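You operate a simulated robot arm through the tools that you are given. There is no shell and no other tool.

The job below is to be done with a simulated robot arm. You get a single attempt, and the scene is never put back.

Task
Gauge the rivets in tubes 62 and 72 and start the one of the press card's length in the fixture.
Fine: hang each in the length gauge and press its button; the other goes into its tray pocket; do not press.
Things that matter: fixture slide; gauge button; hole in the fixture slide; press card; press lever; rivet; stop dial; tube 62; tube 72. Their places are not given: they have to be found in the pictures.

It is judged by the outcome, as a careful person would: the job done as asked, and still so three seconds after it is handed in. It fails if anything else is knocked over, pushed out of place, dropped, spilled or broken.

Robot
A 7-joint arm with a two-finger parallel gripper, fixed in place. Base frame: the origin is at the foot of the arm, x ahead of it, y to its left, z up; the work surface is at about z = 0.9. Readings come in m, degrees, newtons and seconds.
With the tool pointing down near the work surface it reaches from about 0.3 to 0.68 m from the base axis. Its first joint turns from -66.0 to 66.0 degrees. Payload 1.57 kg.
Tool frame: the origin (TCP) lies between the finger pads and is the grasp point; the fingertips stand 0.03 m ahead of it; z points along the fingers, y is the line along which they close. The gripper opens to 0.11 m. The fingers are 0.024 m wide and 0.012 m thick; the gripper's body (0.048 by 0.112 m) begins 0.078 m behind the TCP.
Orientation is that of the tool frame in the base frame, as a unit quaternion [x, y, z, w]. With the fingers straight down and closing along the base's y, the tool's x points along the base's -x, its y along +y and its z along -z.

Tools
- The arm moves only by the tool arm_command. Its argument "targets" is a list of rows, each a list of 6 numbers: the shift along the tool's x, y, z in m, then the turn, a rotation vector about the tool's x, y, z in degrees. In form: [[x, y, z, wx, wy, wz], ...]. A call has 1 to 20 rows; each row shifts and turns the commanded pose from where the row before left it, along the tool's axes as they then stand. "hand" is the gripper command, from -1 (shut) to 1 (fully open), values between in proportion, set as the call begins (left out, the last holds). Rows are played at 5 a second. More than 0.05 m and 8.6 degrees between two rows, or a gripper value outside its range, and nothing of the call is played. Where a pose cannot be reached the arm comes as near as it can. A force on the tool above 40 N (or 10 N above the force at the start of the call, whichever is more), or a blocked arm, ends the call early, and 0.2 s more pass. Each finger travels about 0.108 m/s and halts on what it meets, pressing with about 42 N; the grip force reading is that of the motor and also rises with nothing between the fingers. The clock runs only during rows and for 0.2 s after the last one: add rows that do not move to give the fingers time. The reply holds the time, the measured pose of the TCP, the force on the tool along the base axes, the opening and the grip force, in the units named above and with some noise, with the torque about the TCP (base axes, N m) and any sound that the robot's microphone picked up.
- Cameras (640 x 400 px; columns grow to the right, rows downward): "scene" is fixed at [0.1599, -0.3829, 1.4165]; the picture's right is [0.84, -0.55, 0.00], its down [-0.25, -0.38, -0.89] and it looks along [0.49, 0.74, -0.46] (base axes); focal length 321 px, centre (320, 200). "wrist" rides on the gripper at [0.07, 0.016, -0.141] in the tool frame; the picture's right is [-0.23, 0.97, 0.00], its down [-0.86, -0.20, -0.48] and it looks along [-0.47, -0.11, 0.88] (tool axes); focal length 222 px, centre (320, 200).
- grab_frame(camera): a new picture of that camera. It takes no simulated time.
- probe_pixels(camera, pixels): for up to 12 pixels [column, row] of the newest picture of that camera ("zoom" is the newest enlarged one), the place [x, y, z] in the base frame of the surface seen there, good to about 0.002 m. It takes no simulated time.
- zoom(camera, box): a new picture of the part [left, top, right, bottom] of that camera's present view, enlarged. It takes no simulated time.
- hand_in(): hands the job in; it is judged then, once.

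Unless the task says otherwise, let go and move clear before handing in.

The tools are called after ">>>" as a command line: name --pt "numbers of a row" for each row, then --argument value for the rest, lists and objects as JSON in quotes. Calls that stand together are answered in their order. arm_command: Moves the arm, as the interface text tells. Its arguments: {"type":"object","properties":{"targets":{"type":"array","items":{"type":"array","items":{"type":"number"}}},"hand":{"type":"number"}},"required":["targets"]} The other tools are called the same way: grab_frame (camera) takes a picture; probe_pixels (camera, pixels) gives the place of the surface under pixels of a picture; zoom (camera, box) takes an enlarged picture of a part of a camera's view; hand_in () hands the job in.

At the start:

```text
time: 0.0
tool_pos: [0.4248, 0.0833, 1.2629]
ee_rot: [0.0, 1.0, 0.0, 0.0]
wrist_force: [0.5, 0.7, -0.7]
wrist_torque: [-0.02, 0.01, -0.01]
grip_width: 0.1098
gripper_force: 0.1
```

scene: 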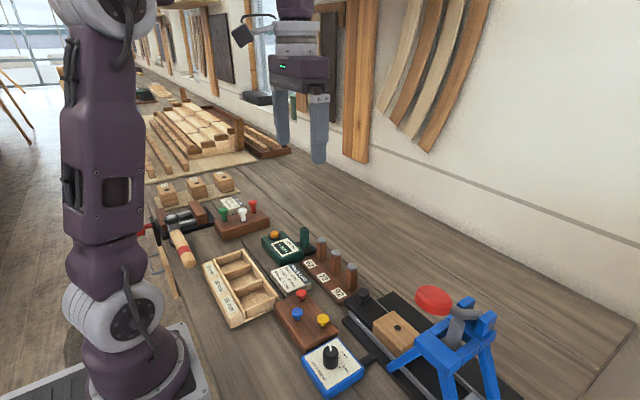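
wrist: 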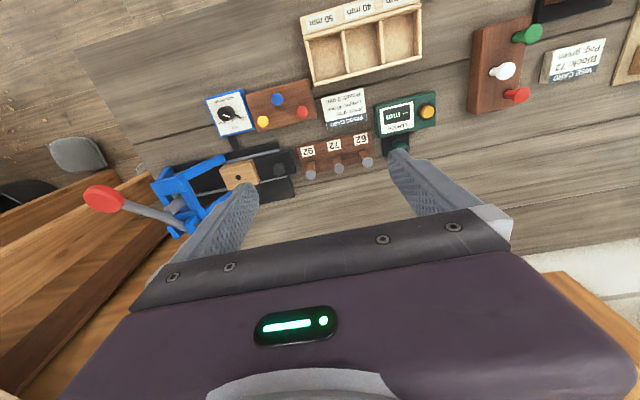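

The scene picture shows the tray (about 240,285), the press card (292,278), the gauge (287,245), three tubes (320-350, 265), and the press with slide (395,335). I'll zoom in to read the labels.

>>> zoom --camera "scene" --box '[240, 220, 370, 310]'

>>> zoom --camera "wrist" --box '[280, 80, 450, 190]'

>>> zoom --camera "scene" --box '[290, 270, 510, 400]'

>>> zoom --camera "scene" --box '[190, 240, 290, 340]'

```text
4.44 times, centred on (305, 265) of scene
```

zoom: 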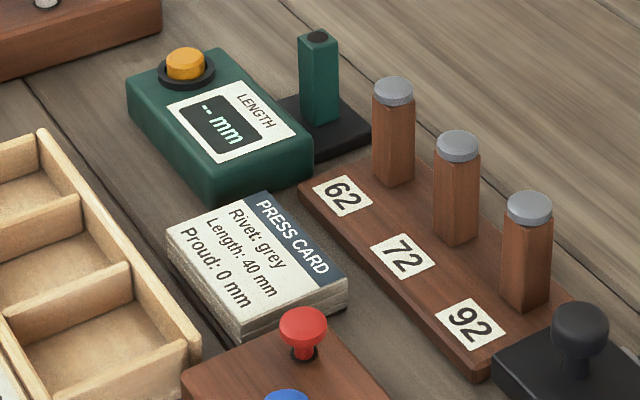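

```text
3.64 times, centred on (365, 135) of wrist
```

zoom: 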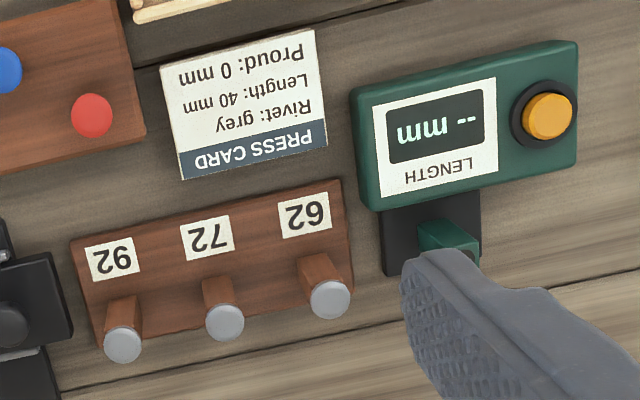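

```text
2.91 times, centred on (400, 335) of scene
```

zoom: 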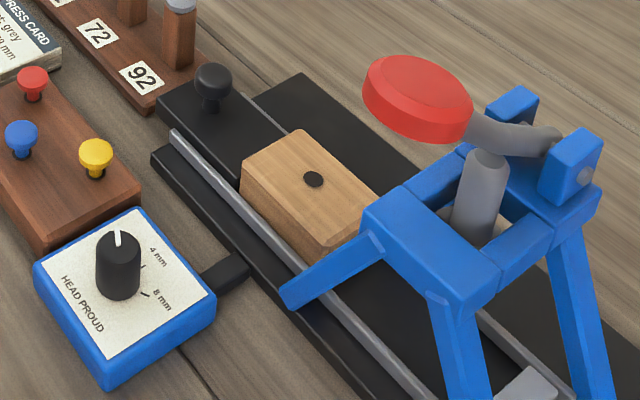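

```text
4.00 times, centred on (240, 290) of scene
```

zoom: 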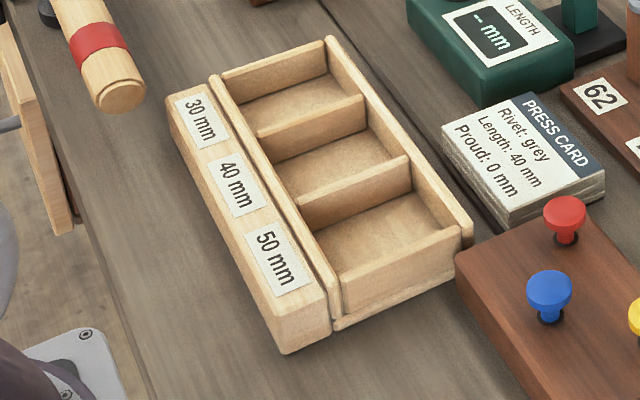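

The card reads 40 mm, grey rivets, proud 0 mm; the tray has pockets labelled 30/40/50 mm. I'll probe the rivet heads in the tubes, gauge post, button, pockets and slide hole.

>>> zoom --camera "scene" --box '[240, 220, 370, 310]'

>>> probe_pixels --camera "zoom" --pixels '[[394, 86], [394, 98], [457, 142], [529, 204], [318, 36], [318, 110], [186, 58], [393, 175], [456, 235], [210, 250], [340, 195], [330, 140]]'

>>> probe_pixels --camera "scene" --pixels '[[397, 327], [395, 320], [378, 330], [405, 350], [363, 296], [239, 264], [243, 281], [252, 303], [375, 318], [413, 338], [330, 352], [432, 300]]'

```text
4.44 times, centred on (305, 265) of scene
```

zoom: 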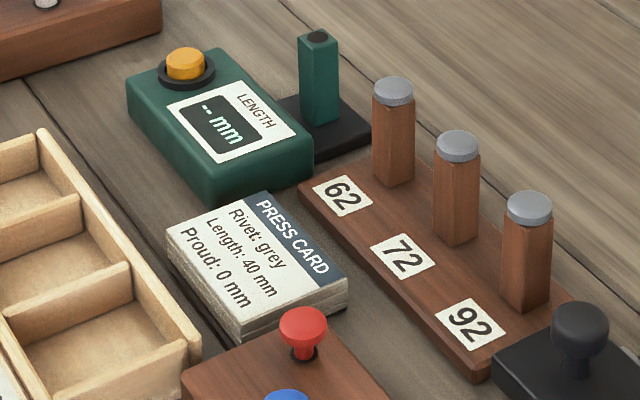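

```text
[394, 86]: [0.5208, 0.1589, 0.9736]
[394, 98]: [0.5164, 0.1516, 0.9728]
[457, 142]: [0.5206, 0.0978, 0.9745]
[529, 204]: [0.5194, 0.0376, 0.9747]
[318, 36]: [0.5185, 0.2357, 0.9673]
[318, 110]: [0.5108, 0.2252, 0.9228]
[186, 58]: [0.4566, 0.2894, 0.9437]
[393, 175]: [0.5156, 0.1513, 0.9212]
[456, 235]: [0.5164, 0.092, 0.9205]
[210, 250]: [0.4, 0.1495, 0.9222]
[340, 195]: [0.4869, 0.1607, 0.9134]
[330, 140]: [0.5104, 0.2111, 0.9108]
```

```text
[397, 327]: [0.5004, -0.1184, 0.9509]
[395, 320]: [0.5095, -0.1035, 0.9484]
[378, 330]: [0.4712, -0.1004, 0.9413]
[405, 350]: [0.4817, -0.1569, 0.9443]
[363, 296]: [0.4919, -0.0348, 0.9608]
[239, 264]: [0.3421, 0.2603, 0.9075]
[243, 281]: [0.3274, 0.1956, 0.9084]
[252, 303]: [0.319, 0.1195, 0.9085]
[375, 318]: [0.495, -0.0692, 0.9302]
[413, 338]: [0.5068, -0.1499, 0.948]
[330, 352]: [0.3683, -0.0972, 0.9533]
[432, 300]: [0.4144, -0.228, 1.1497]
```

Positions are roughly known: tube 62 head at about (0.52,0.155,0.973), gauge post top (0.518,0.236,0.967), slide hole (0.500,-0.118,0.951). I'll probe finer with wrist zooms before moving.

>>> zoom --camera "wrist" --box '[290, 130, 450, 190]'

>>> zoom --camera "wrist" --box '[80, 80, 310, 240]'

>>> zoom --camera "wrist" --box '[290, 0, 440, 90]'

```text
4.00 times, centred on (370, 160) of wrist
```

zoom: 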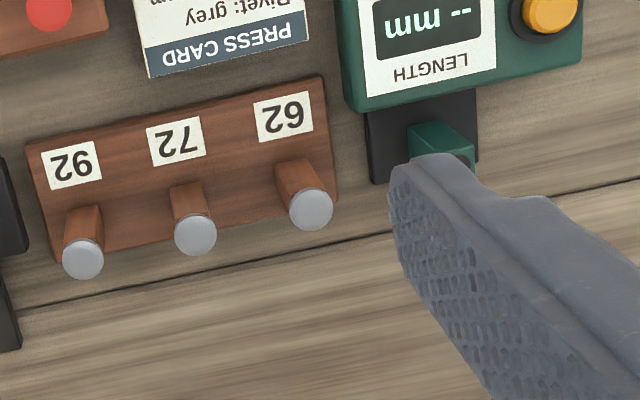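

```text
2.50 times, centred on (195, 160) of wrist
```

zoom: 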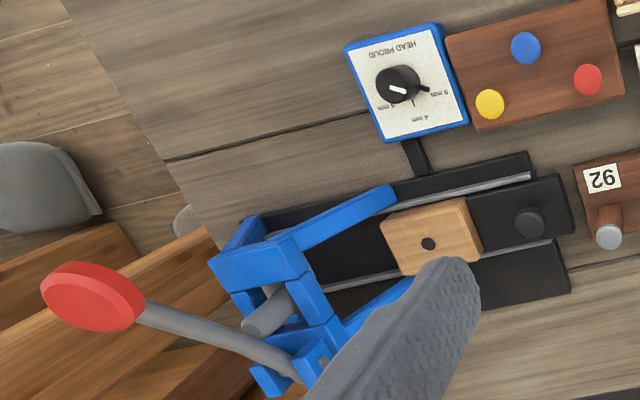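

```text
4.27 times, centred on (365, 45) of wrist
```

zoom: 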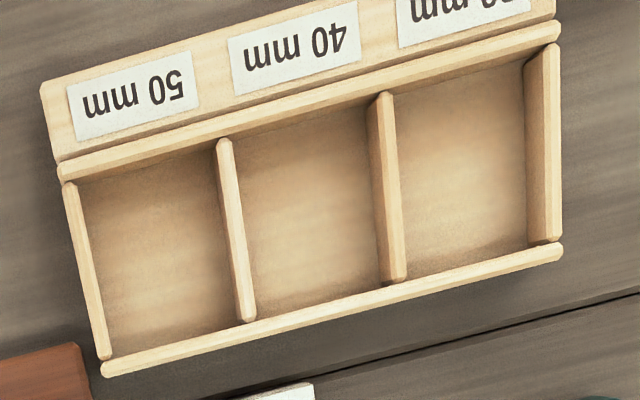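

The pictures show that the rivet heads overhang their tubes and the slide hole sits between the knob and the press frame. I'll probe the rims, the press frame and the tray walls for clearance.

>>> zoom --camera "wrist" --box '[290, 130, 450, 190]'

>>> probe_pixels --camera "zoom" --pixels '[[311, 211], [291, 211], [330, 211], [311, 193], [311, 228], [196, 236], [177, 236], [214, 236], [300, 180], [83, 260], [427, 135], [457, 135]]'

>>> zoom --camera "wrist" --box '[290, 0, 440, 90]'

>>> probe_pixels --camera "zoom" --pixels '[[225, 145], [250, 310], [384, 100], [396, 275], [66, 195], [105, 350], [544, 60], [545, 235], [310, 200], [460, 170], [160, 250], [350, 305]]'

>>> probe_pixels --camera "scene" --pixels '[[430, 345], [420, 358], [450, 330], [466, 305], [455, 345], [470, 360], [400, 365], [485, 320], [432, 290], [460, 312], [480, 325], [420, 300]]'

```text
4.00 times, centred on (370, 160) of wrist
```

zoom: 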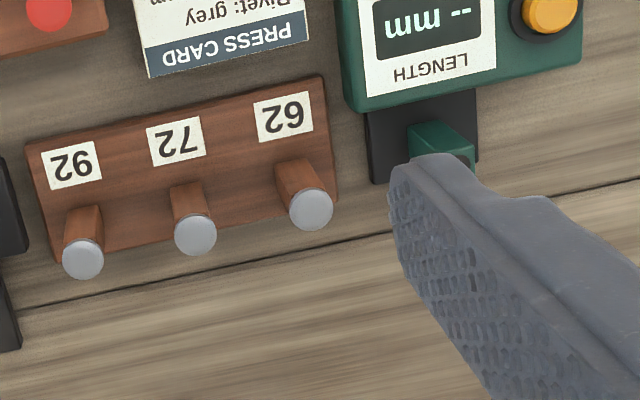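

```text
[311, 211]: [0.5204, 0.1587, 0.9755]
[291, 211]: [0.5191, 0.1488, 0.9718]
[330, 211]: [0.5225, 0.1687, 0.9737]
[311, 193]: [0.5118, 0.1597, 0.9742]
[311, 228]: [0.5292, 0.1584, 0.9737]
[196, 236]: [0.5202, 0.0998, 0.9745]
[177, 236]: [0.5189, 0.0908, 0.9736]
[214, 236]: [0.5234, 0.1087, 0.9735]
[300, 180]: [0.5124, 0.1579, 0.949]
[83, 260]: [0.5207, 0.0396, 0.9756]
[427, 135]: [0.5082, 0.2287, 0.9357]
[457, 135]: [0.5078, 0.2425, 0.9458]
```

```text
4.27 times, centred on (365, 45) of wrist
```

zoom: 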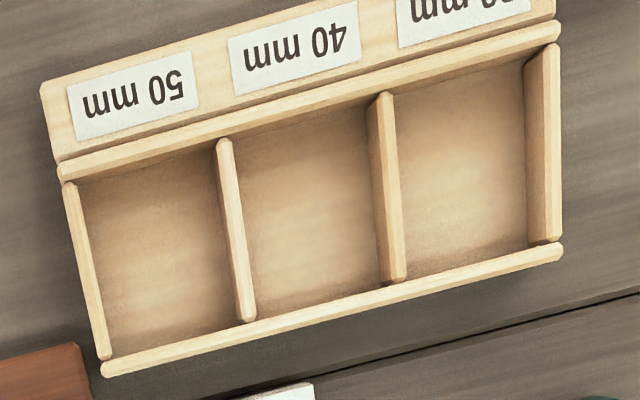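

```text
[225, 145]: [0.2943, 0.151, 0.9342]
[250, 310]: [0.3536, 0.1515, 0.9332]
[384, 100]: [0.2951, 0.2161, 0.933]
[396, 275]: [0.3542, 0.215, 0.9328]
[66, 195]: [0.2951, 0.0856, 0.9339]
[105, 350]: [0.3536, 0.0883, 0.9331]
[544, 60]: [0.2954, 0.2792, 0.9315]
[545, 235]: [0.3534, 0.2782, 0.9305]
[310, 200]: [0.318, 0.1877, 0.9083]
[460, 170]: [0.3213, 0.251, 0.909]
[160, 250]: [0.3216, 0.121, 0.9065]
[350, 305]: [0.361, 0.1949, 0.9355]
```

```text
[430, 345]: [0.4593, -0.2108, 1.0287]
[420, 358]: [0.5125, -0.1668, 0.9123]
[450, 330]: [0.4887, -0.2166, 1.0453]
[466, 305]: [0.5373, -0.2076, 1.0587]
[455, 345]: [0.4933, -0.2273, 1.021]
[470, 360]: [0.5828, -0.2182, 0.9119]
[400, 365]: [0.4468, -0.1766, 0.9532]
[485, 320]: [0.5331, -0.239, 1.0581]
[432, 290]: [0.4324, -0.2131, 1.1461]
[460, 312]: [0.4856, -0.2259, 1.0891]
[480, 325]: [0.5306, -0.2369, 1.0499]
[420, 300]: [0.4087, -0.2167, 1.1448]
```

Tray pockets are about 56 mm square (walls at y 0.087/0.151/0.2155/0.279, x 0.295–0.358, floor z 0.908); heads are ~20 mm across and overhang ~15 mm square tubes. I'll part-close the gripper and move above tube 62 for a closer look.

>>> arm_command --pt "-0.012 0.0095 0.024 0 0 0" --pt "-0.012 0.0095 0.024 0 0 0" --pt "-0.012 0.0095 0.024 0 0 0" --pt "-0.012 0.0095 0.024 0 0 0" --pt "-0.012 0.0095 0.024 0 0 0" --pt "-0.012 0.0095 0.024 0 0 0" --pt "-0.012 0.0095 0.024 0 0 0" --pt "-0.012 0.0095 0.024 0 0 0" --pt "0 0 0 0 0 0" --pt "0 0 0 0 0 0" --hand -0.2

>>> grab_frame --camera "wrist"

>>> grab_frame --camera "scene"

```text
time: 2.2
tool_pos: [0.5198, 0.159, 1.0716]
ee_rot: [0.0, 1.0, 0.0, 0.0]
wrist_force: [-0.6, 0.1, 0.2]
wrist_torque: [-0.02, -0.01, -0.01]
grip_width: 0.0442
gripper_force: 0.0
```

```text
taken
```

wrist: 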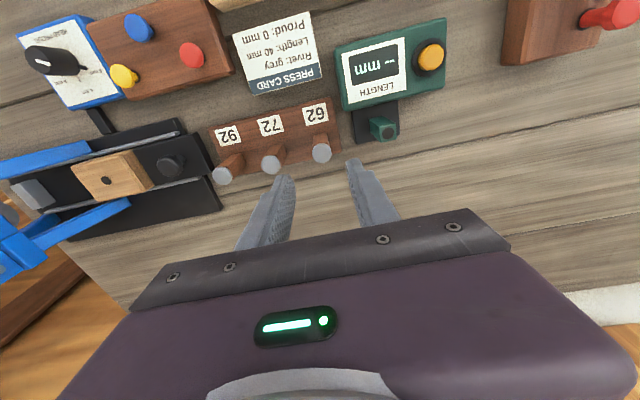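

```text
taken
```

scene: 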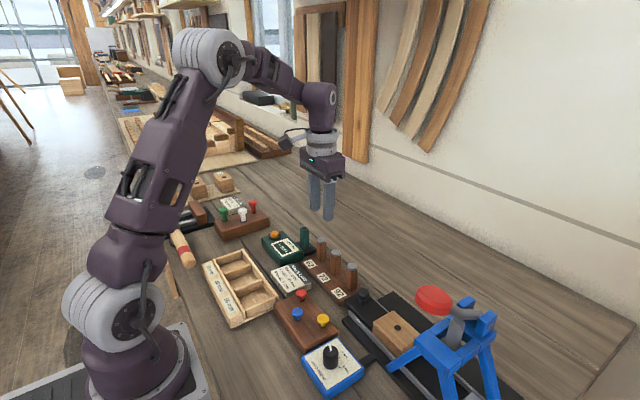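

The arm is at (0.520,0.159,1.072) directly over tube 62. I'll zoom the wrist view at the heads, post and slide hole to refine the centres.

>>> zoom --camera "wrist" --box '[200, 90, 420, 200]'

>>> probe_pixels --camera "zoom" --pixels '[[355, 184], [330, 184], [379, 184], [355, 160], [355, 208], [210, 204], [544, 120], [512, 118], [525, 90], [540, 135], [200, 150], [345, 150]]'

>>> zoom --camera "wrist" --box '[330, 10, 460, 150]'

>>> zoom --camera "wrist" --box '[60, 130, 200, 220]'

```text
2.91 times, centred on (310, 145) of wrist
```

zoom: 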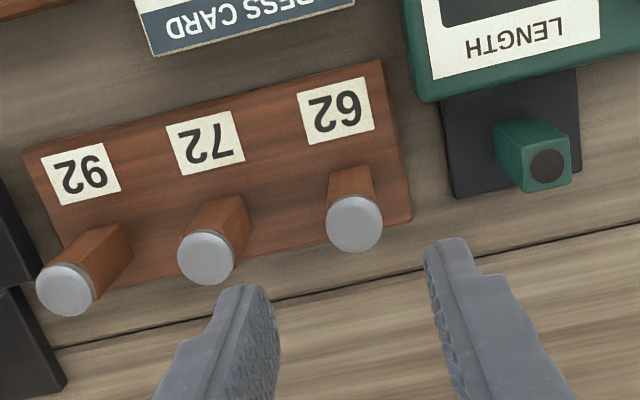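

```text
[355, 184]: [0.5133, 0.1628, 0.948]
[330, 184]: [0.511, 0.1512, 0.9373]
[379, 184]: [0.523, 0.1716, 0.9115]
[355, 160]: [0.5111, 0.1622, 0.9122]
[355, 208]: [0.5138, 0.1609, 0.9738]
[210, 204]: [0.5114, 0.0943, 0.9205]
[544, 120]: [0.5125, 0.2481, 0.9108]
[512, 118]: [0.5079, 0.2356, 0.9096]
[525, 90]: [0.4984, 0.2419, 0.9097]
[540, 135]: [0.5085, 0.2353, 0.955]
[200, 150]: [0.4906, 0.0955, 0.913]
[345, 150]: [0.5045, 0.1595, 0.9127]
```

```text
2.86 times, centred on (395, 80) of wrist
```

zoom: 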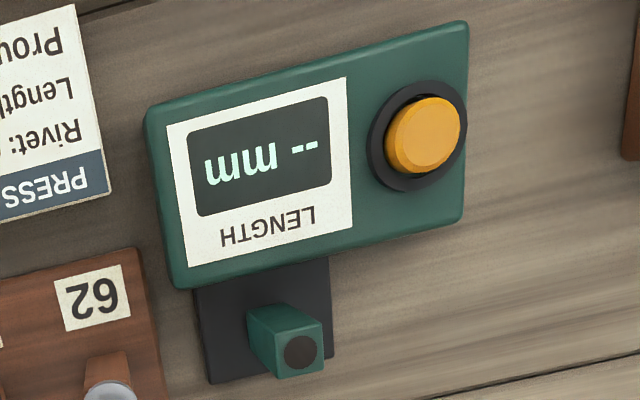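

```text
4.44 times, centred on (130, 175) of wrist
```

zoom: 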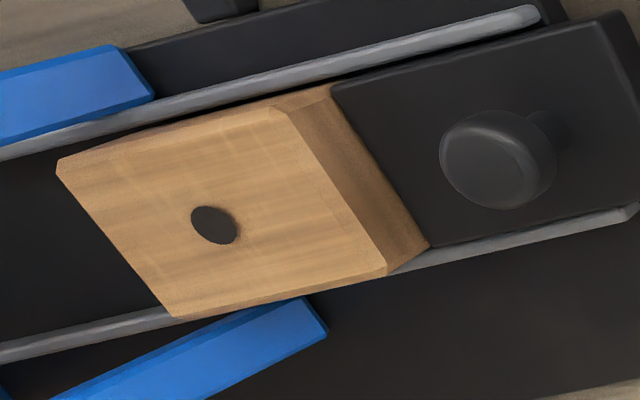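

The post hole and slide hole are clear now; I'll probe their centres precisely in fresh zooms.

>>> zoom --camera "wrist" --box '[200, 100, 410, 200]'

>>> probe_pixels --camera "zoom" --pixels '[[357, 233], [335, 230], [383, 226], [358, 212], [360, 255], [202, 268], [556, 170], [540, 170], [572, 170], [556, 154], [556, 186], [535, 188]]'

>>> zoom --camera "wrist" --box '[60, 130, 200, 220]'

>>> probe_pixels --camera "zoom" --pixels '[[214, 225], [194, 225], [236, 225], [214, 207], [214, 243], [80, 170], [180, 310], [385, 270], [320, 100], [500, 160], [150, 80], [310, 310]]'

>>> zoom --camera "wrist" --box '[330, 10, 460, 150]'

>>> probe_pixels --camera "zoom" --pixels '[[427, 132], [300, 352], [290, 352], [311, 352], [300, 338], [300, 366], [404, 130], [450, 132], [427, 108], [427, 155], [400, 230], [225, 375]]'

```text
3.05 times, centred on (305, 150) of wrist
```

zoom: 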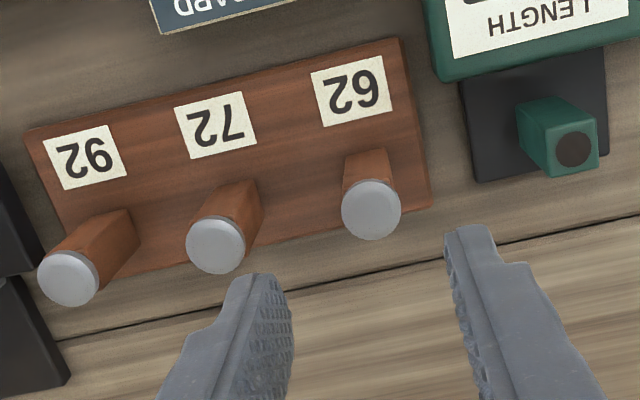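

```text
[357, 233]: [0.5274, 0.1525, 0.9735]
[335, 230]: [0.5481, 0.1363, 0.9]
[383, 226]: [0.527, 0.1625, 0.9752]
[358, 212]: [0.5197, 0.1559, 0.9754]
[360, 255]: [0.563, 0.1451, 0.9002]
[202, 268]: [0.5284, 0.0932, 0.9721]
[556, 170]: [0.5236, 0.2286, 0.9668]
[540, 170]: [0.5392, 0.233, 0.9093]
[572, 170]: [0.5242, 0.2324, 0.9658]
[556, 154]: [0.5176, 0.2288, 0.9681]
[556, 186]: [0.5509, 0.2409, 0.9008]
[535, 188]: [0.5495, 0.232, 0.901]
```

```text
4.44 times, centred on (130, 175) of wrist
```

zoom: 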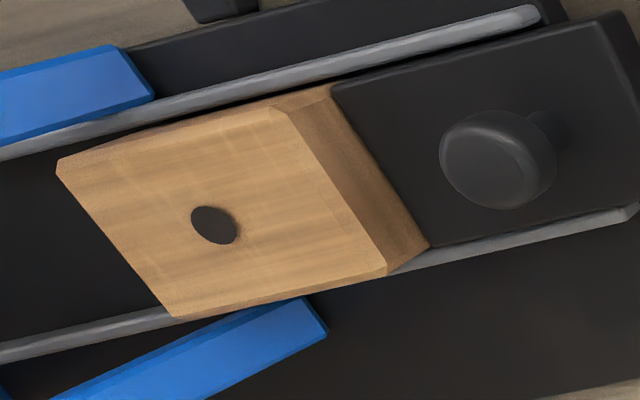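

```text
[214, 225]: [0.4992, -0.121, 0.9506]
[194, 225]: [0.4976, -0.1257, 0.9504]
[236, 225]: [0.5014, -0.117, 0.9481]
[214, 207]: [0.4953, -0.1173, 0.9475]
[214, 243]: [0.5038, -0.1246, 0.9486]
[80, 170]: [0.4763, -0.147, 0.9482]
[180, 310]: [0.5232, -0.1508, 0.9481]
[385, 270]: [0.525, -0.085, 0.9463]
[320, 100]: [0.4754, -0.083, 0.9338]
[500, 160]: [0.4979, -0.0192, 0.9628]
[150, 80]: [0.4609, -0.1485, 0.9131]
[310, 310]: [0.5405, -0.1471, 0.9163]
```

```text
2.86 times, centred on (395, 80) of wrist
```

zoom: 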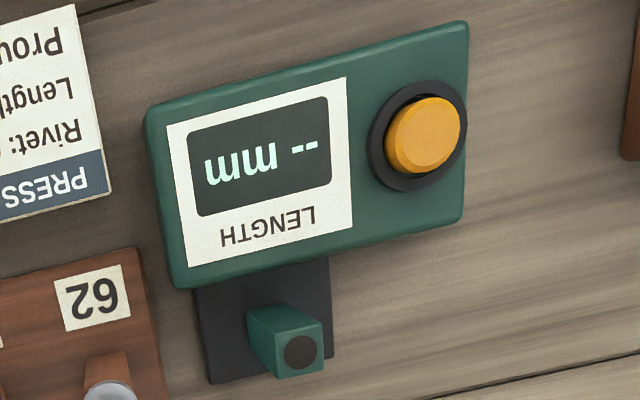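

```text
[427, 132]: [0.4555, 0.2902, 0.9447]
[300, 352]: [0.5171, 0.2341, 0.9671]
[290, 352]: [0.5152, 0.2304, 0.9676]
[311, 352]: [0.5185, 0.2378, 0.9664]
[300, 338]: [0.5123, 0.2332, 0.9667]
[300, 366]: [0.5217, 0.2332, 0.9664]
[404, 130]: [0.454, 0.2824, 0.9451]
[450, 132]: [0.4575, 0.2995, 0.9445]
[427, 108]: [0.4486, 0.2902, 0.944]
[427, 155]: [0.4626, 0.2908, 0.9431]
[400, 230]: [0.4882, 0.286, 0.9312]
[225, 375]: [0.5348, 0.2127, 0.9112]
```

Rough hole centres: post (0.517,0.234), slide (0.499,-0.121). I'll take tight zooms for sub-2 mm estimates.

>>> zoom --camera "wrist" --box '[364, 110, 404, 145]'

>>> zoom --camera "wrist" --box '[300, 135, 344, 170]'

>>> zoom --camera "scene" --box '[290, 222, 330, 247]'

>>> zoom --camera "scene" --box '[370, 305, 430, 345]'

```text
11.43 times, centred on (384, 128) of wrist
```

zoom: 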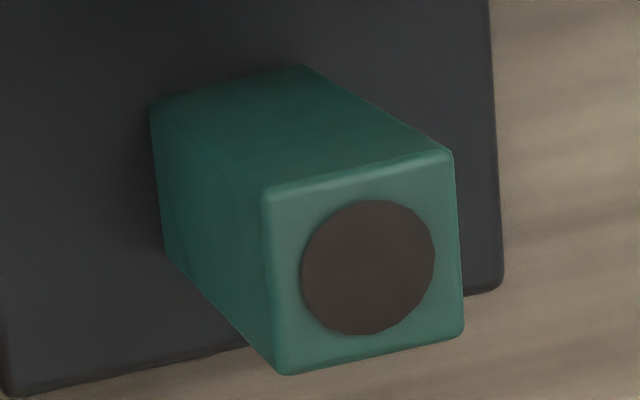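

```text
11.43 times, centred on (322, 152) of wrist
```

zoom: 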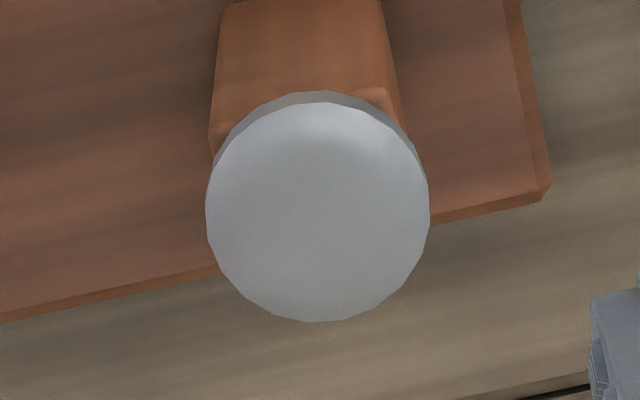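

```text
16.00 times, centred on (310, 234) of scene
```

zoom: 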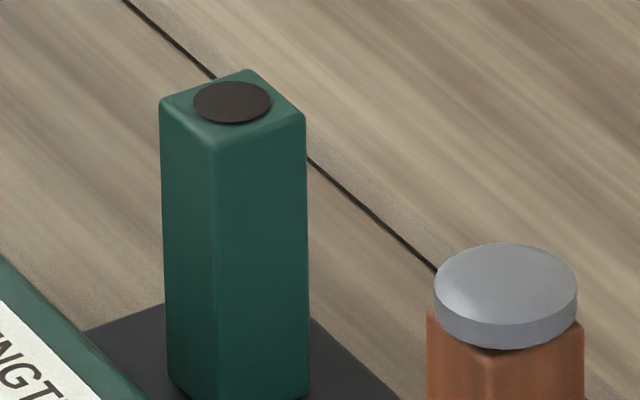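

```text
10.00 times, centred on (400, 325) of scene
```

zoom: 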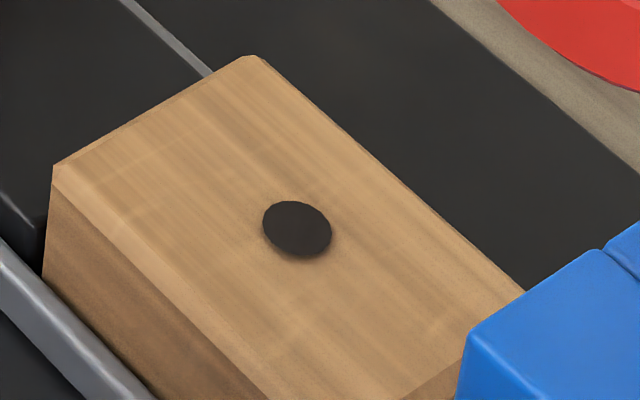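

The tight zooms show a ~11–12 mm hole in the post and similar in the slide. I'll probe each at its centre and edges.

>>> zoom --camera "wrist" --box '[364, 110, 404, 145]'

>>> probe_pixels --camera "zoom" --pixels '[[368, 267], [310, 267], [427, 267], [368, 208], [368, 325], [340, 240], [400, 290], [340, 295], [400, 240]]'

>>> zoom --camera "wrist" --box '[300, 135, 344, 170]'

>>> probe_pixels --camera "zoom" --pixels '[[318, 212], [212, 212], [424, 212], [318, 108], [318, 316], [260, 160], [380, 270], [260, 270], [380, 160]]'

>>> zoom --camera "scene" --box '[290, 222, 330, 247]'

>>> probe_pixels --camera "zoom" --pixels '[[232, 102], [198, 102], [266, 102], [232, 86], [232, 118], [506, 282], [445, 282], [570, 282], [506, 250], [506, 315], [506, 338], [500, 370]]'

>>> zoom --camera "scene" --box '[370, 305, 430, 345]'

>>> probe_pixels --camera "zoom" --pixels '[[297, 229], [268, 229], [326, 229], [297, 206], [297, 252], [280, 215], [315, 245], [60, 170], [250, 60], [250, 240]]'

```text
11.43 times, centred on (384, 128) of wrist
```

zoom: 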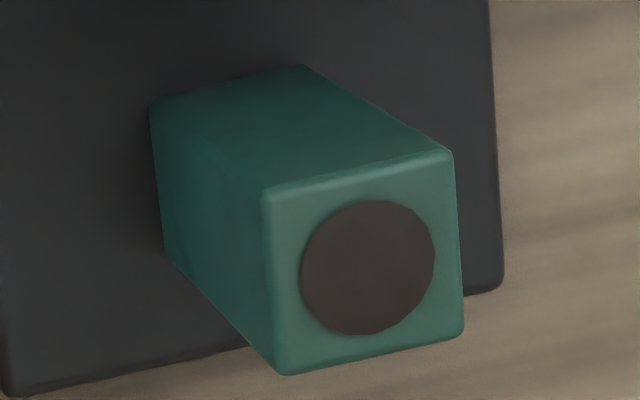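

```text
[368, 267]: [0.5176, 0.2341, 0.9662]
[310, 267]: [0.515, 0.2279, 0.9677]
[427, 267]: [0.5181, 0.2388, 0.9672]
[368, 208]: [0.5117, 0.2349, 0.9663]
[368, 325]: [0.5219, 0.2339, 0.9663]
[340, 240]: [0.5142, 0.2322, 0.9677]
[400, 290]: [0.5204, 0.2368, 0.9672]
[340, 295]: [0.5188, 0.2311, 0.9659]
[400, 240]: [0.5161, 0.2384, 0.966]
```

```text
11.43 times, centred on (322, 152) of wrist
```

zoom: 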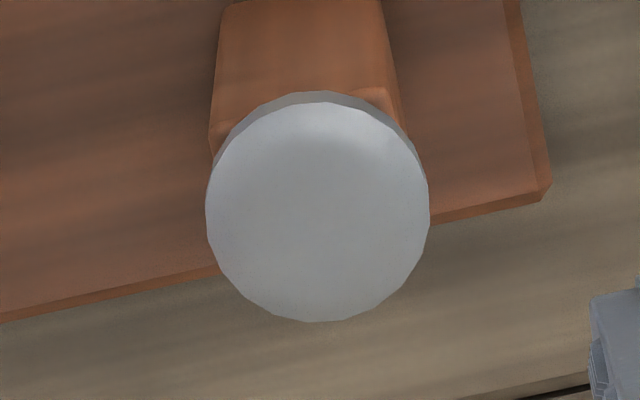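

```text
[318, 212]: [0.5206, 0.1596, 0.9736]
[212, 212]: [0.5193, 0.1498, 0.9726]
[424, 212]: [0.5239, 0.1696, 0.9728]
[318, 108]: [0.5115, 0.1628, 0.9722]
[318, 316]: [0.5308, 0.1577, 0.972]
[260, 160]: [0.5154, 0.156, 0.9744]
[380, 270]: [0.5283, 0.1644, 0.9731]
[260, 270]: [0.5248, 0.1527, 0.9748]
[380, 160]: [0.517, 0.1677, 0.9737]
```

```text
16.00 times, centred on (310, 234) of scene
```

zoom: 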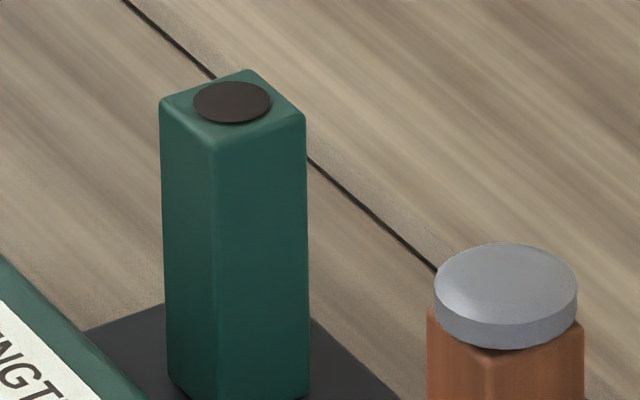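

```text
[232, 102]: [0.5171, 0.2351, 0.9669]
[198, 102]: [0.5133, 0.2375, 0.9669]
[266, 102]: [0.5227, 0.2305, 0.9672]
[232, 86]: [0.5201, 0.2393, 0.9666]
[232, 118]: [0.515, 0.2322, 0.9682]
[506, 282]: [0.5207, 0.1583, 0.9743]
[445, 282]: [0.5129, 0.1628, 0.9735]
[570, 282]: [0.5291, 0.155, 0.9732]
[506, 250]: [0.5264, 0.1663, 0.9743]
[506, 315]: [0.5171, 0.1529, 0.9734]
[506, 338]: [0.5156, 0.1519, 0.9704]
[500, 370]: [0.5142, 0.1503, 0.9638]
```

```text
10.00 times, centred on (400, 325) of scene
```

zoom: 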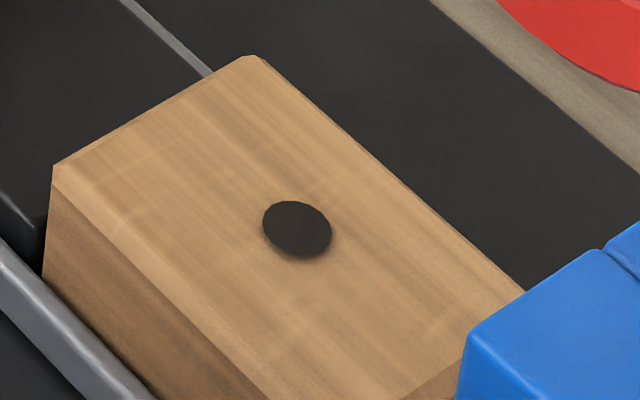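

```text
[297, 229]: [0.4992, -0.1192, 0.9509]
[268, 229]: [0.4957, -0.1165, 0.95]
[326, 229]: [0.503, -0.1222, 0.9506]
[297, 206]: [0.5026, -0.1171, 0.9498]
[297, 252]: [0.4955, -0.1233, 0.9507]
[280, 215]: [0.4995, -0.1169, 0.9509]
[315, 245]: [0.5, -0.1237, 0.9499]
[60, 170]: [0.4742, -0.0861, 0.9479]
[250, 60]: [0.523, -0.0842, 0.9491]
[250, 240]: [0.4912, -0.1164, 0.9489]
```

Averaged centres: tube-62 head (0.5213,0.1596), head top z≈0.974; post hole (0.5173,0.2345), top 0.967; slide hole (0.4994,-0.1203), top 0.949. I'll lower around the tube-62 head with the fingertips about 4 mm below the head's underside, and check readings before closing.

>>> arm_command --pt "-0.0005 0.0003 0.016 0 0 0" --pt "0 0 0.016 0 0 0" --pt "0 0 0.016 0 0 0" --pt "0 0 0.015 0 0 0" --pt "0 0 0.0135 0 0 0" --pt "0 0 0 0 0 0" --pt "0 0 0 0 0 0"

>>> zoom --camera "wrist" --box '[240, 130, 420, 240]'

>>> zoom --camera "scene" --box '[280, 200, 370, 290]'

```text
time: 3.8
tool_pos: [0.5223, 0.159, 0.9948]
ee_rot: [0.0, 1.0, 0.0, 0.0]
wrist_force: [0.1, 0.7, 0.5]
wrist_torque: [-0.01, -0.02, 0.01]
grip_width: 0.0443
gripper_force: 0.1
```

```text
3.56 times, centred on (330, 185) of wrist
```

zoom: 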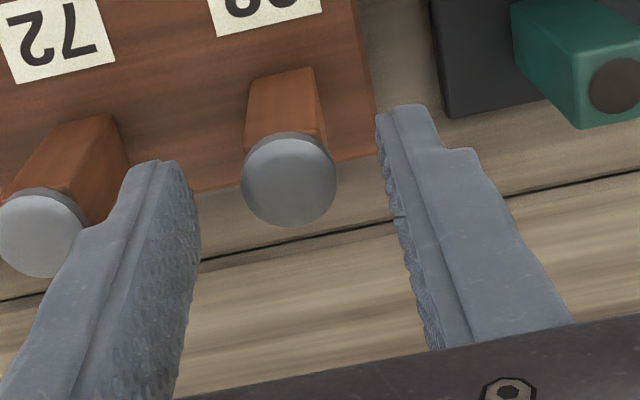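

```text
4.44 times, centred on (325, 245) of scene
```

zoom: 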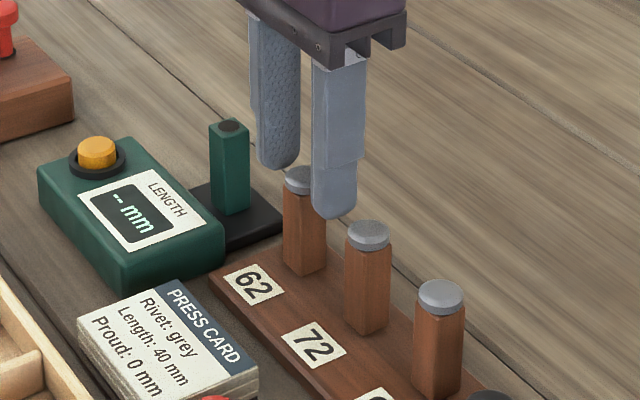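

The fingers straddle the head of 62 with clearance (wrist zoom: head at 290,178 between tips at 165 and 385). I'll close on it.

>>> arm_command --pt "0 0 0 0 0 0" --pt "0 0 0 0 0 0" --pt "0 0 0 0 0 0" --pt "0 0 0 0 0 0" --hand -1

>>> zoom --camera "wrist" --box '[240, 130, 420, 240]'

>>> zoom --camera "scene" --box '[280, 200, 370, 290]'

```text
time: 4.8
tool_pos: [0.5205, 0.1593, 0.9933]
ee_rot: [0.0, 1.0, 0.001, -0.001]
wrist_force: [-0.1, 1.1, 1.7]
wrist_torque: [-0.03, -0.03, 0.01]
grip_width: 0.0206
gripper_force: 33.8
```

```text
3.56 times, centred on (330, 185) of wrist
```

zoom: 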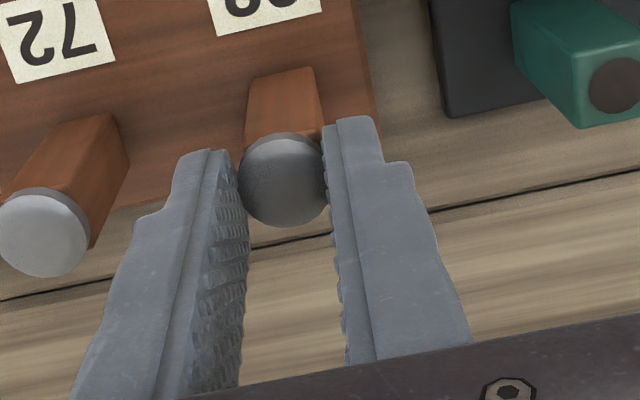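

```text
4.44 times, centred on (325, 245) of scene
```

zoom: 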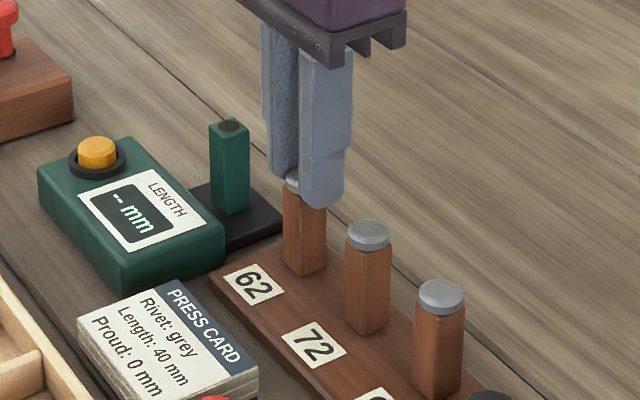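

The gripper stopped at 20.6 mm on the head with 34 N. I'll lift straight up 80 mm and look at the rivet.

>>> arm_command --pt "0 0 -0.008 0 0 0" --pt "0 0 -0.012 0 0 0" --pt "0 0 -0.015 0 0 0" --pt "0 0 -0.015 0 0 0" --pt "0 0 -0.015 0 0 0" --pt "0 0 -0.015 0 0 0" --pt "0 0 0 0 0 0" --pt "0 0 0 0 0 0"

>>> zoom --camera "wrist" --box '[240, 130, 420, 240]'

>>> zoom --camera "scene" --box '[280, 170, 370, 260]'

```text
time: 6.6
tool_pos: [0.5227, 0.159, 1.0752]
ee_rot: [0.001, 1.0, 0.0, 0.0]
wrist_force: [0.0, 0.0, 0.3]
wrist_torque: [0.04, -0.01, -0.02]
grip_width: 0.0
gripper_force: 21.6
```

```text
3.56 times, centred on (330, 185) of wrist
```

zoom: 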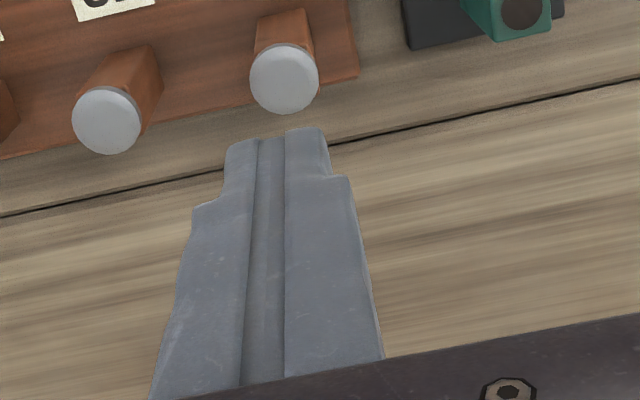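

```text
4.44 times, centred on (325, 215) of scene
```

zoom: 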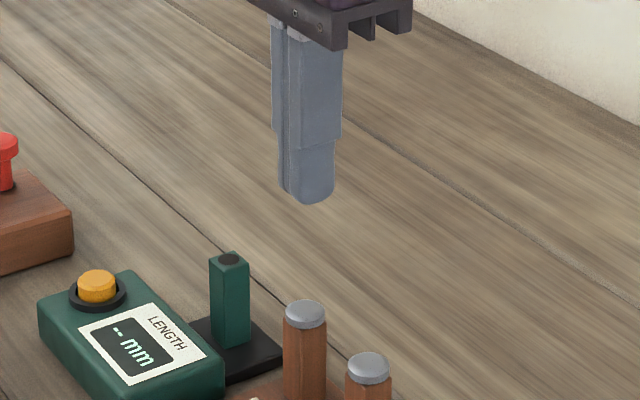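

The grip closed to 0 and both rivets still sit in their tubes (scene zoom: head at 305,312), so the rounded tips slipped off the head. I'll reopen, go about 8 mm deeper, and grip again.

>>> arm_command --pt "0 0 0 0 0 0" --pt "0 0 0 0 0 0" --pt "0 0 0 0 0 0" --hand -0.2

>>> zoom --camera "wrist" --box '[290, 120, 360, 170]'

>>> probe_pixels --camera "zoom" --pixels '[[260, 215], [210, 215], [310, 215], [260, 170], [260, 260]]'

>>> zoom --camera "scene" --box '[290, 222, 370, 272]'

>>> probe_pixels --camera "zoom" --pixels '[[256, 141], [230, 141], [284, 141], [256, 127], [256, 154], [368, 245]]'

```text
time: 7.4
tool_pos: [0.5217, 0.1579, 1.0749]
ee_rot: [0.0, 1.0, 0.0, 0.0]
wrist_force: [-0.2, 0.5, -0.4]
wrist_torque: [-0.01, 0.01, 0.02]
grip_width: 0.0439
gripper_force: 0.2
```

```text
8.00 times, centred on (325, 145) of wrist
```

zoom: 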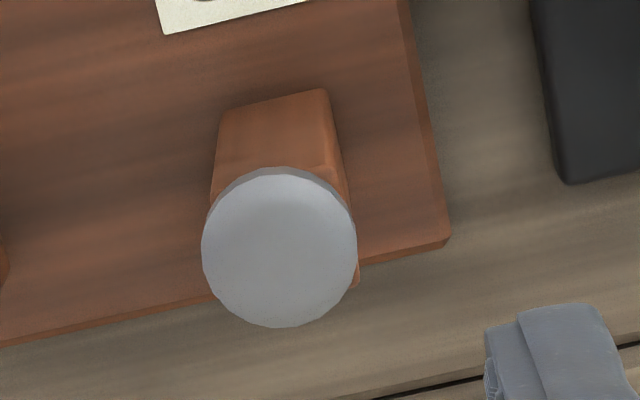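

```text
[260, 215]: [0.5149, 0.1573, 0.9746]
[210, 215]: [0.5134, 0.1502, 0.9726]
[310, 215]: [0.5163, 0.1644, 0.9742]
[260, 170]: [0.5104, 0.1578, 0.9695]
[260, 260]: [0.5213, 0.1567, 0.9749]
```

```text
8.00 times, centred on (330, 247) of scene
```

zoom: 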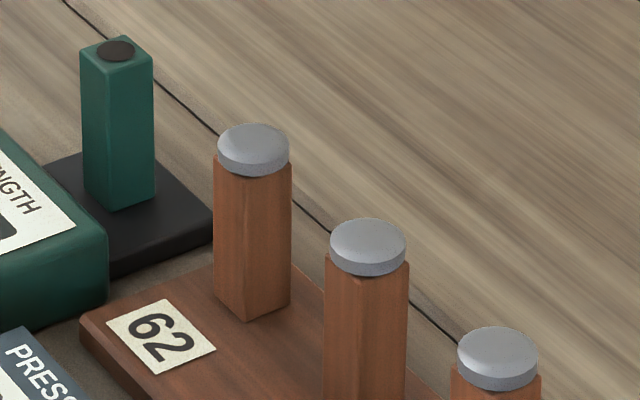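

```text
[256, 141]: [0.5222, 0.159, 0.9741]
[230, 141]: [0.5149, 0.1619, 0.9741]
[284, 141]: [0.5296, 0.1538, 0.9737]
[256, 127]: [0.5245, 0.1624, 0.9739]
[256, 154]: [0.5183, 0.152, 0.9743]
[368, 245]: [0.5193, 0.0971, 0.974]
```

The rivet is seated in tube 62 as before. I'll lower to TCP z≈0.985 so the flat part of the pads meets the head, then close.

>>> arm_command --pt "0 0 0.02 0 0 0" --pt "0 0 0.02 0 0 0" --pt "0 0 0.02 0 0 0" --pt "0 0 0.017 0 0 0" --pt "0 0 0.0125 0 0 0" --pt "0 0 0 0 0 0" --pt "0 0 0 0 0 0"

>>> arm_command --pt "0 0 0 0 0 0" --pt "0 0 0 0 0 0" --pt "0 0 0 0 0 0" --pt "0 0 0 0 0 0" --hand -1

>>> zoom --camera "wrist" --box '[270, 140, 370, 210]'

>>> zoom --camera "scene" --box '[290, 210, 370, 270]'

```text
time: 9.0
tool_pos: [0.5191, 0.1579, 0.9848]
ee_rot: [-0.001, 1.0, 0.0, 0.001]
wrist_force: [-0.3, -0.2, 0.2]
wrist_torque: [0.0, 0.0, 0.0]
grip_width: 0.0441
gripper_force: 0.1
```

```text
time: 10.0
tool_pos: [0.5208, 0.1597, 0.9848]
ee_rot: [0.0, 1.0, 0.0, 0.0]
wrist_force: [0.1, 9.0, -0.8]
wrist_torque: [0.19, -0.14, -0.01]
grip_width: 0.0206
gripper_force: 33.9
```

```text
5.71 times, centred on (320, 175) of wrist
```

zoom: 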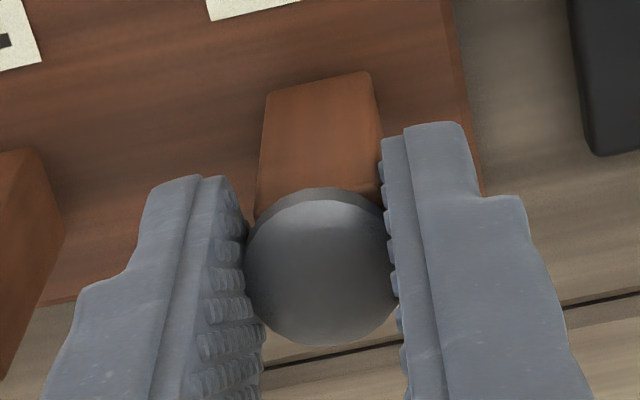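

```text
6.67 times, centred on (330, 240) of scene
```

zoom: 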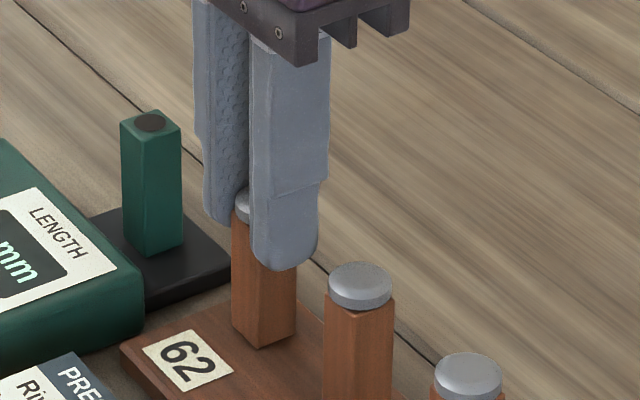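

The grip holds at 20.6 mm but there's a 9 N sideways (y) load, so the tool is slightly off-centre in y. I'll nudge +y 1 mm and see if it relaxes before lifting.

>>> arm_command --pt "0 0.0005 0 0 0 0" --pt "0 0.0005 0 0 0 0" --pt "0 0 0 0 0 0"

```text
time: 10.8
tool_pos: [0.5209, 0.1596, 0.9853]
ee_rot: [0.0, 1.0, -0.001, 0.0]
wrist_force: [0.3, 0.4, 0.2]
wrist_torque: [-0.01, -0.03, 0.01]
grip_width: 0.0205
gripper_force: 34.4
```

The sideways load is now gone (0.4 N). I'll lift gently 10 mm first and check the grip.

>>> arm_command --pt "0 0 -0.002 0 0 0" --pt "0 0 -0.004 0 0 0" --pt "0 0 -0.004 0 0 0" --pt "0 0 0 0 0 0"

>>> zoom --camera "scene" --box '[290, 210, 370, 270]'

>>> zoom --camera "wrist" --box '[270, 140, 370, 210]'

```text
time: 11.8
tool_pos: [0.5197, 0.1602, 0.994]
ee_rot: [0.0, 1.0, 0.0, 0.0]
wrist_force: [-0.5, -0.4, -0.7]
wrist_torque: [-0.02, 0.01, 0.0]
grip_width: 0.0205
gripper_force: 33.9
```

```text
6.67 times, centred on (330, 240) of scene
```

zoom: 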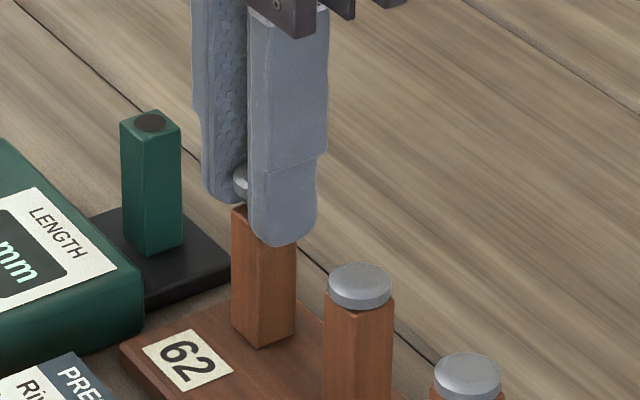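

```text
5.71 times, centred on (320, 175) of wrist
```

zoom: 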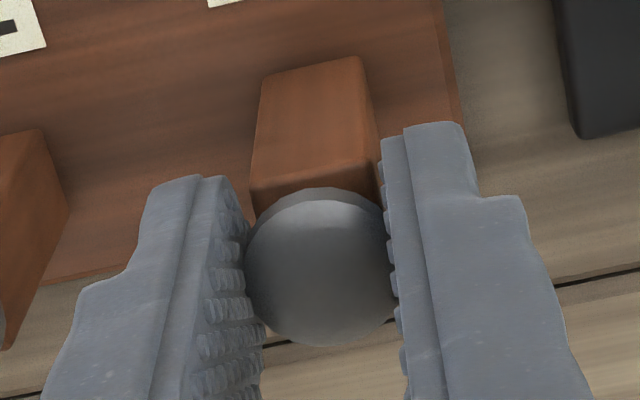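

The rivet is coming up with the gripper (head now above the tube top). I'll raise it a further 70 mm.

>>> arm_command --pt "0 0 -0.008 0 0 0" --pt "0 0 -0.012 0 0 0" --pt "0 0 -0.015 0 0 0" --pt "0 0 -0.015 0 0 0" --pt "0 0 -0.012 0 0 0" --pt "0 0 -0.008 0 0 0" --pt "0 0 0 0 0 0" --pt "0 0 0 0 0 0"

>>> zoom --camera "scene" --box '[280, 180, 360, 240]'

>>> zoom --camera "wrist" --box '[270, 140, 370, 210]'

```text
time: 13.6
tool_pos: [0.5217, 0.1595, 1.0647]
ee_rot: [0.0, 1.0, 0.0, 0.0]
wrist_force: [0.6, -0.3, -0.4]
wrist_torque: [0.0, -0.02, 0.0]
grip_width: 0.0205
gripper_force: 34.2
```

```text
6.67 times, centred on (320, 210) of scene
```

zoom: 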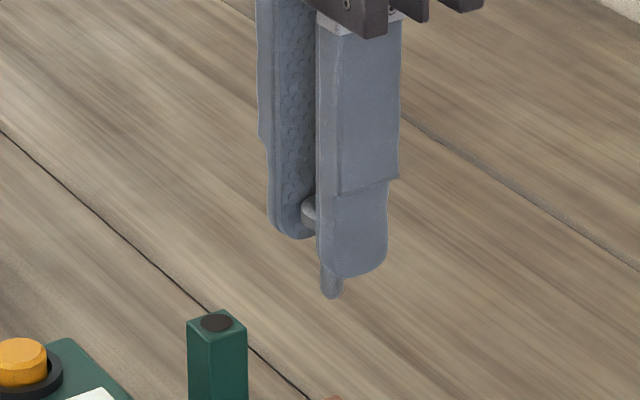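

```text
5.71 times, centred on (320, 175) of wrist
```

zoom: 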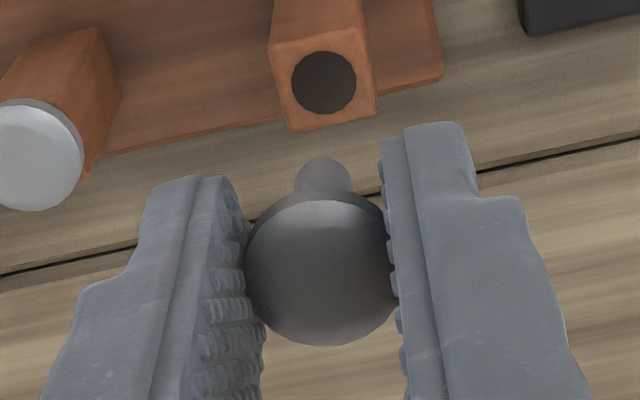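

The rivet hangs clear with its tip at scene zoom (331,295). I'll probe tip and tube hole to get alignment and a length estimate.

>>> zoom --camera "wrist" --box '[300, 150, 345, 190]'

>>> probe_pixels --camera "zoom" --pixels '[[330, 130], [300, 130], [365, 130], [330, 100], [330, 230], [330, 280]]'

>>> zoom --camera "scene" --box '[310, 205, 340, 230]'

>>> probe_pixels --camera "zoom" --pixels '[[297, 290], [297, 300], [285, 270], [310, 285], [180, 100]]'

```text
10.00 times, centred on (322, 170) of wrist
```

zoom: 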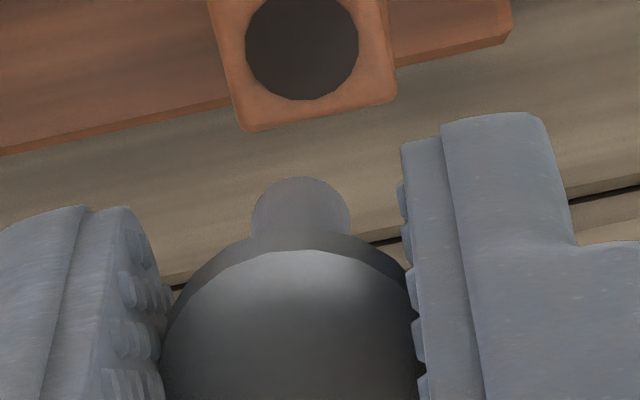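

```text
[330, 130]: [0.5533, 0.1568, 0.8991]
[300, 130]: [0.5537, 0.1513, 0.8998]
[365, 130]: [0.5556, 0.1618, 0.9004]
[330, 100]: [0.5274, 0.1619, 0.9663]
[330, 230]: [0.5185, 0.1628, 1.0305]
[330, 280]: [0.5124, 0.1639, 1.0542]
```

```text
16.00 times, centred on (325, 218) of scene
```

zoom: 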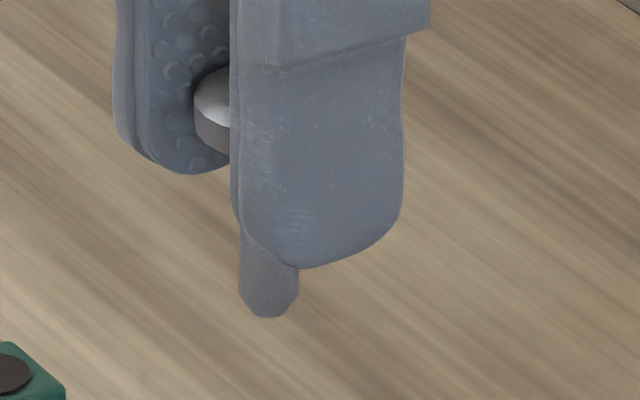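

```text
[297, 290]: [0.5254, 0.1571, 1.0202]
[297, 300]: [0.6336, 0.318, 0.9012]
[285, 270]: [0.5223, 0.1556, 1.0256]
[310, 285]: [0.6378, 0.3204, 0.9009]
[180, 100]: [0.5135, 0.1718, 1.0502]
```

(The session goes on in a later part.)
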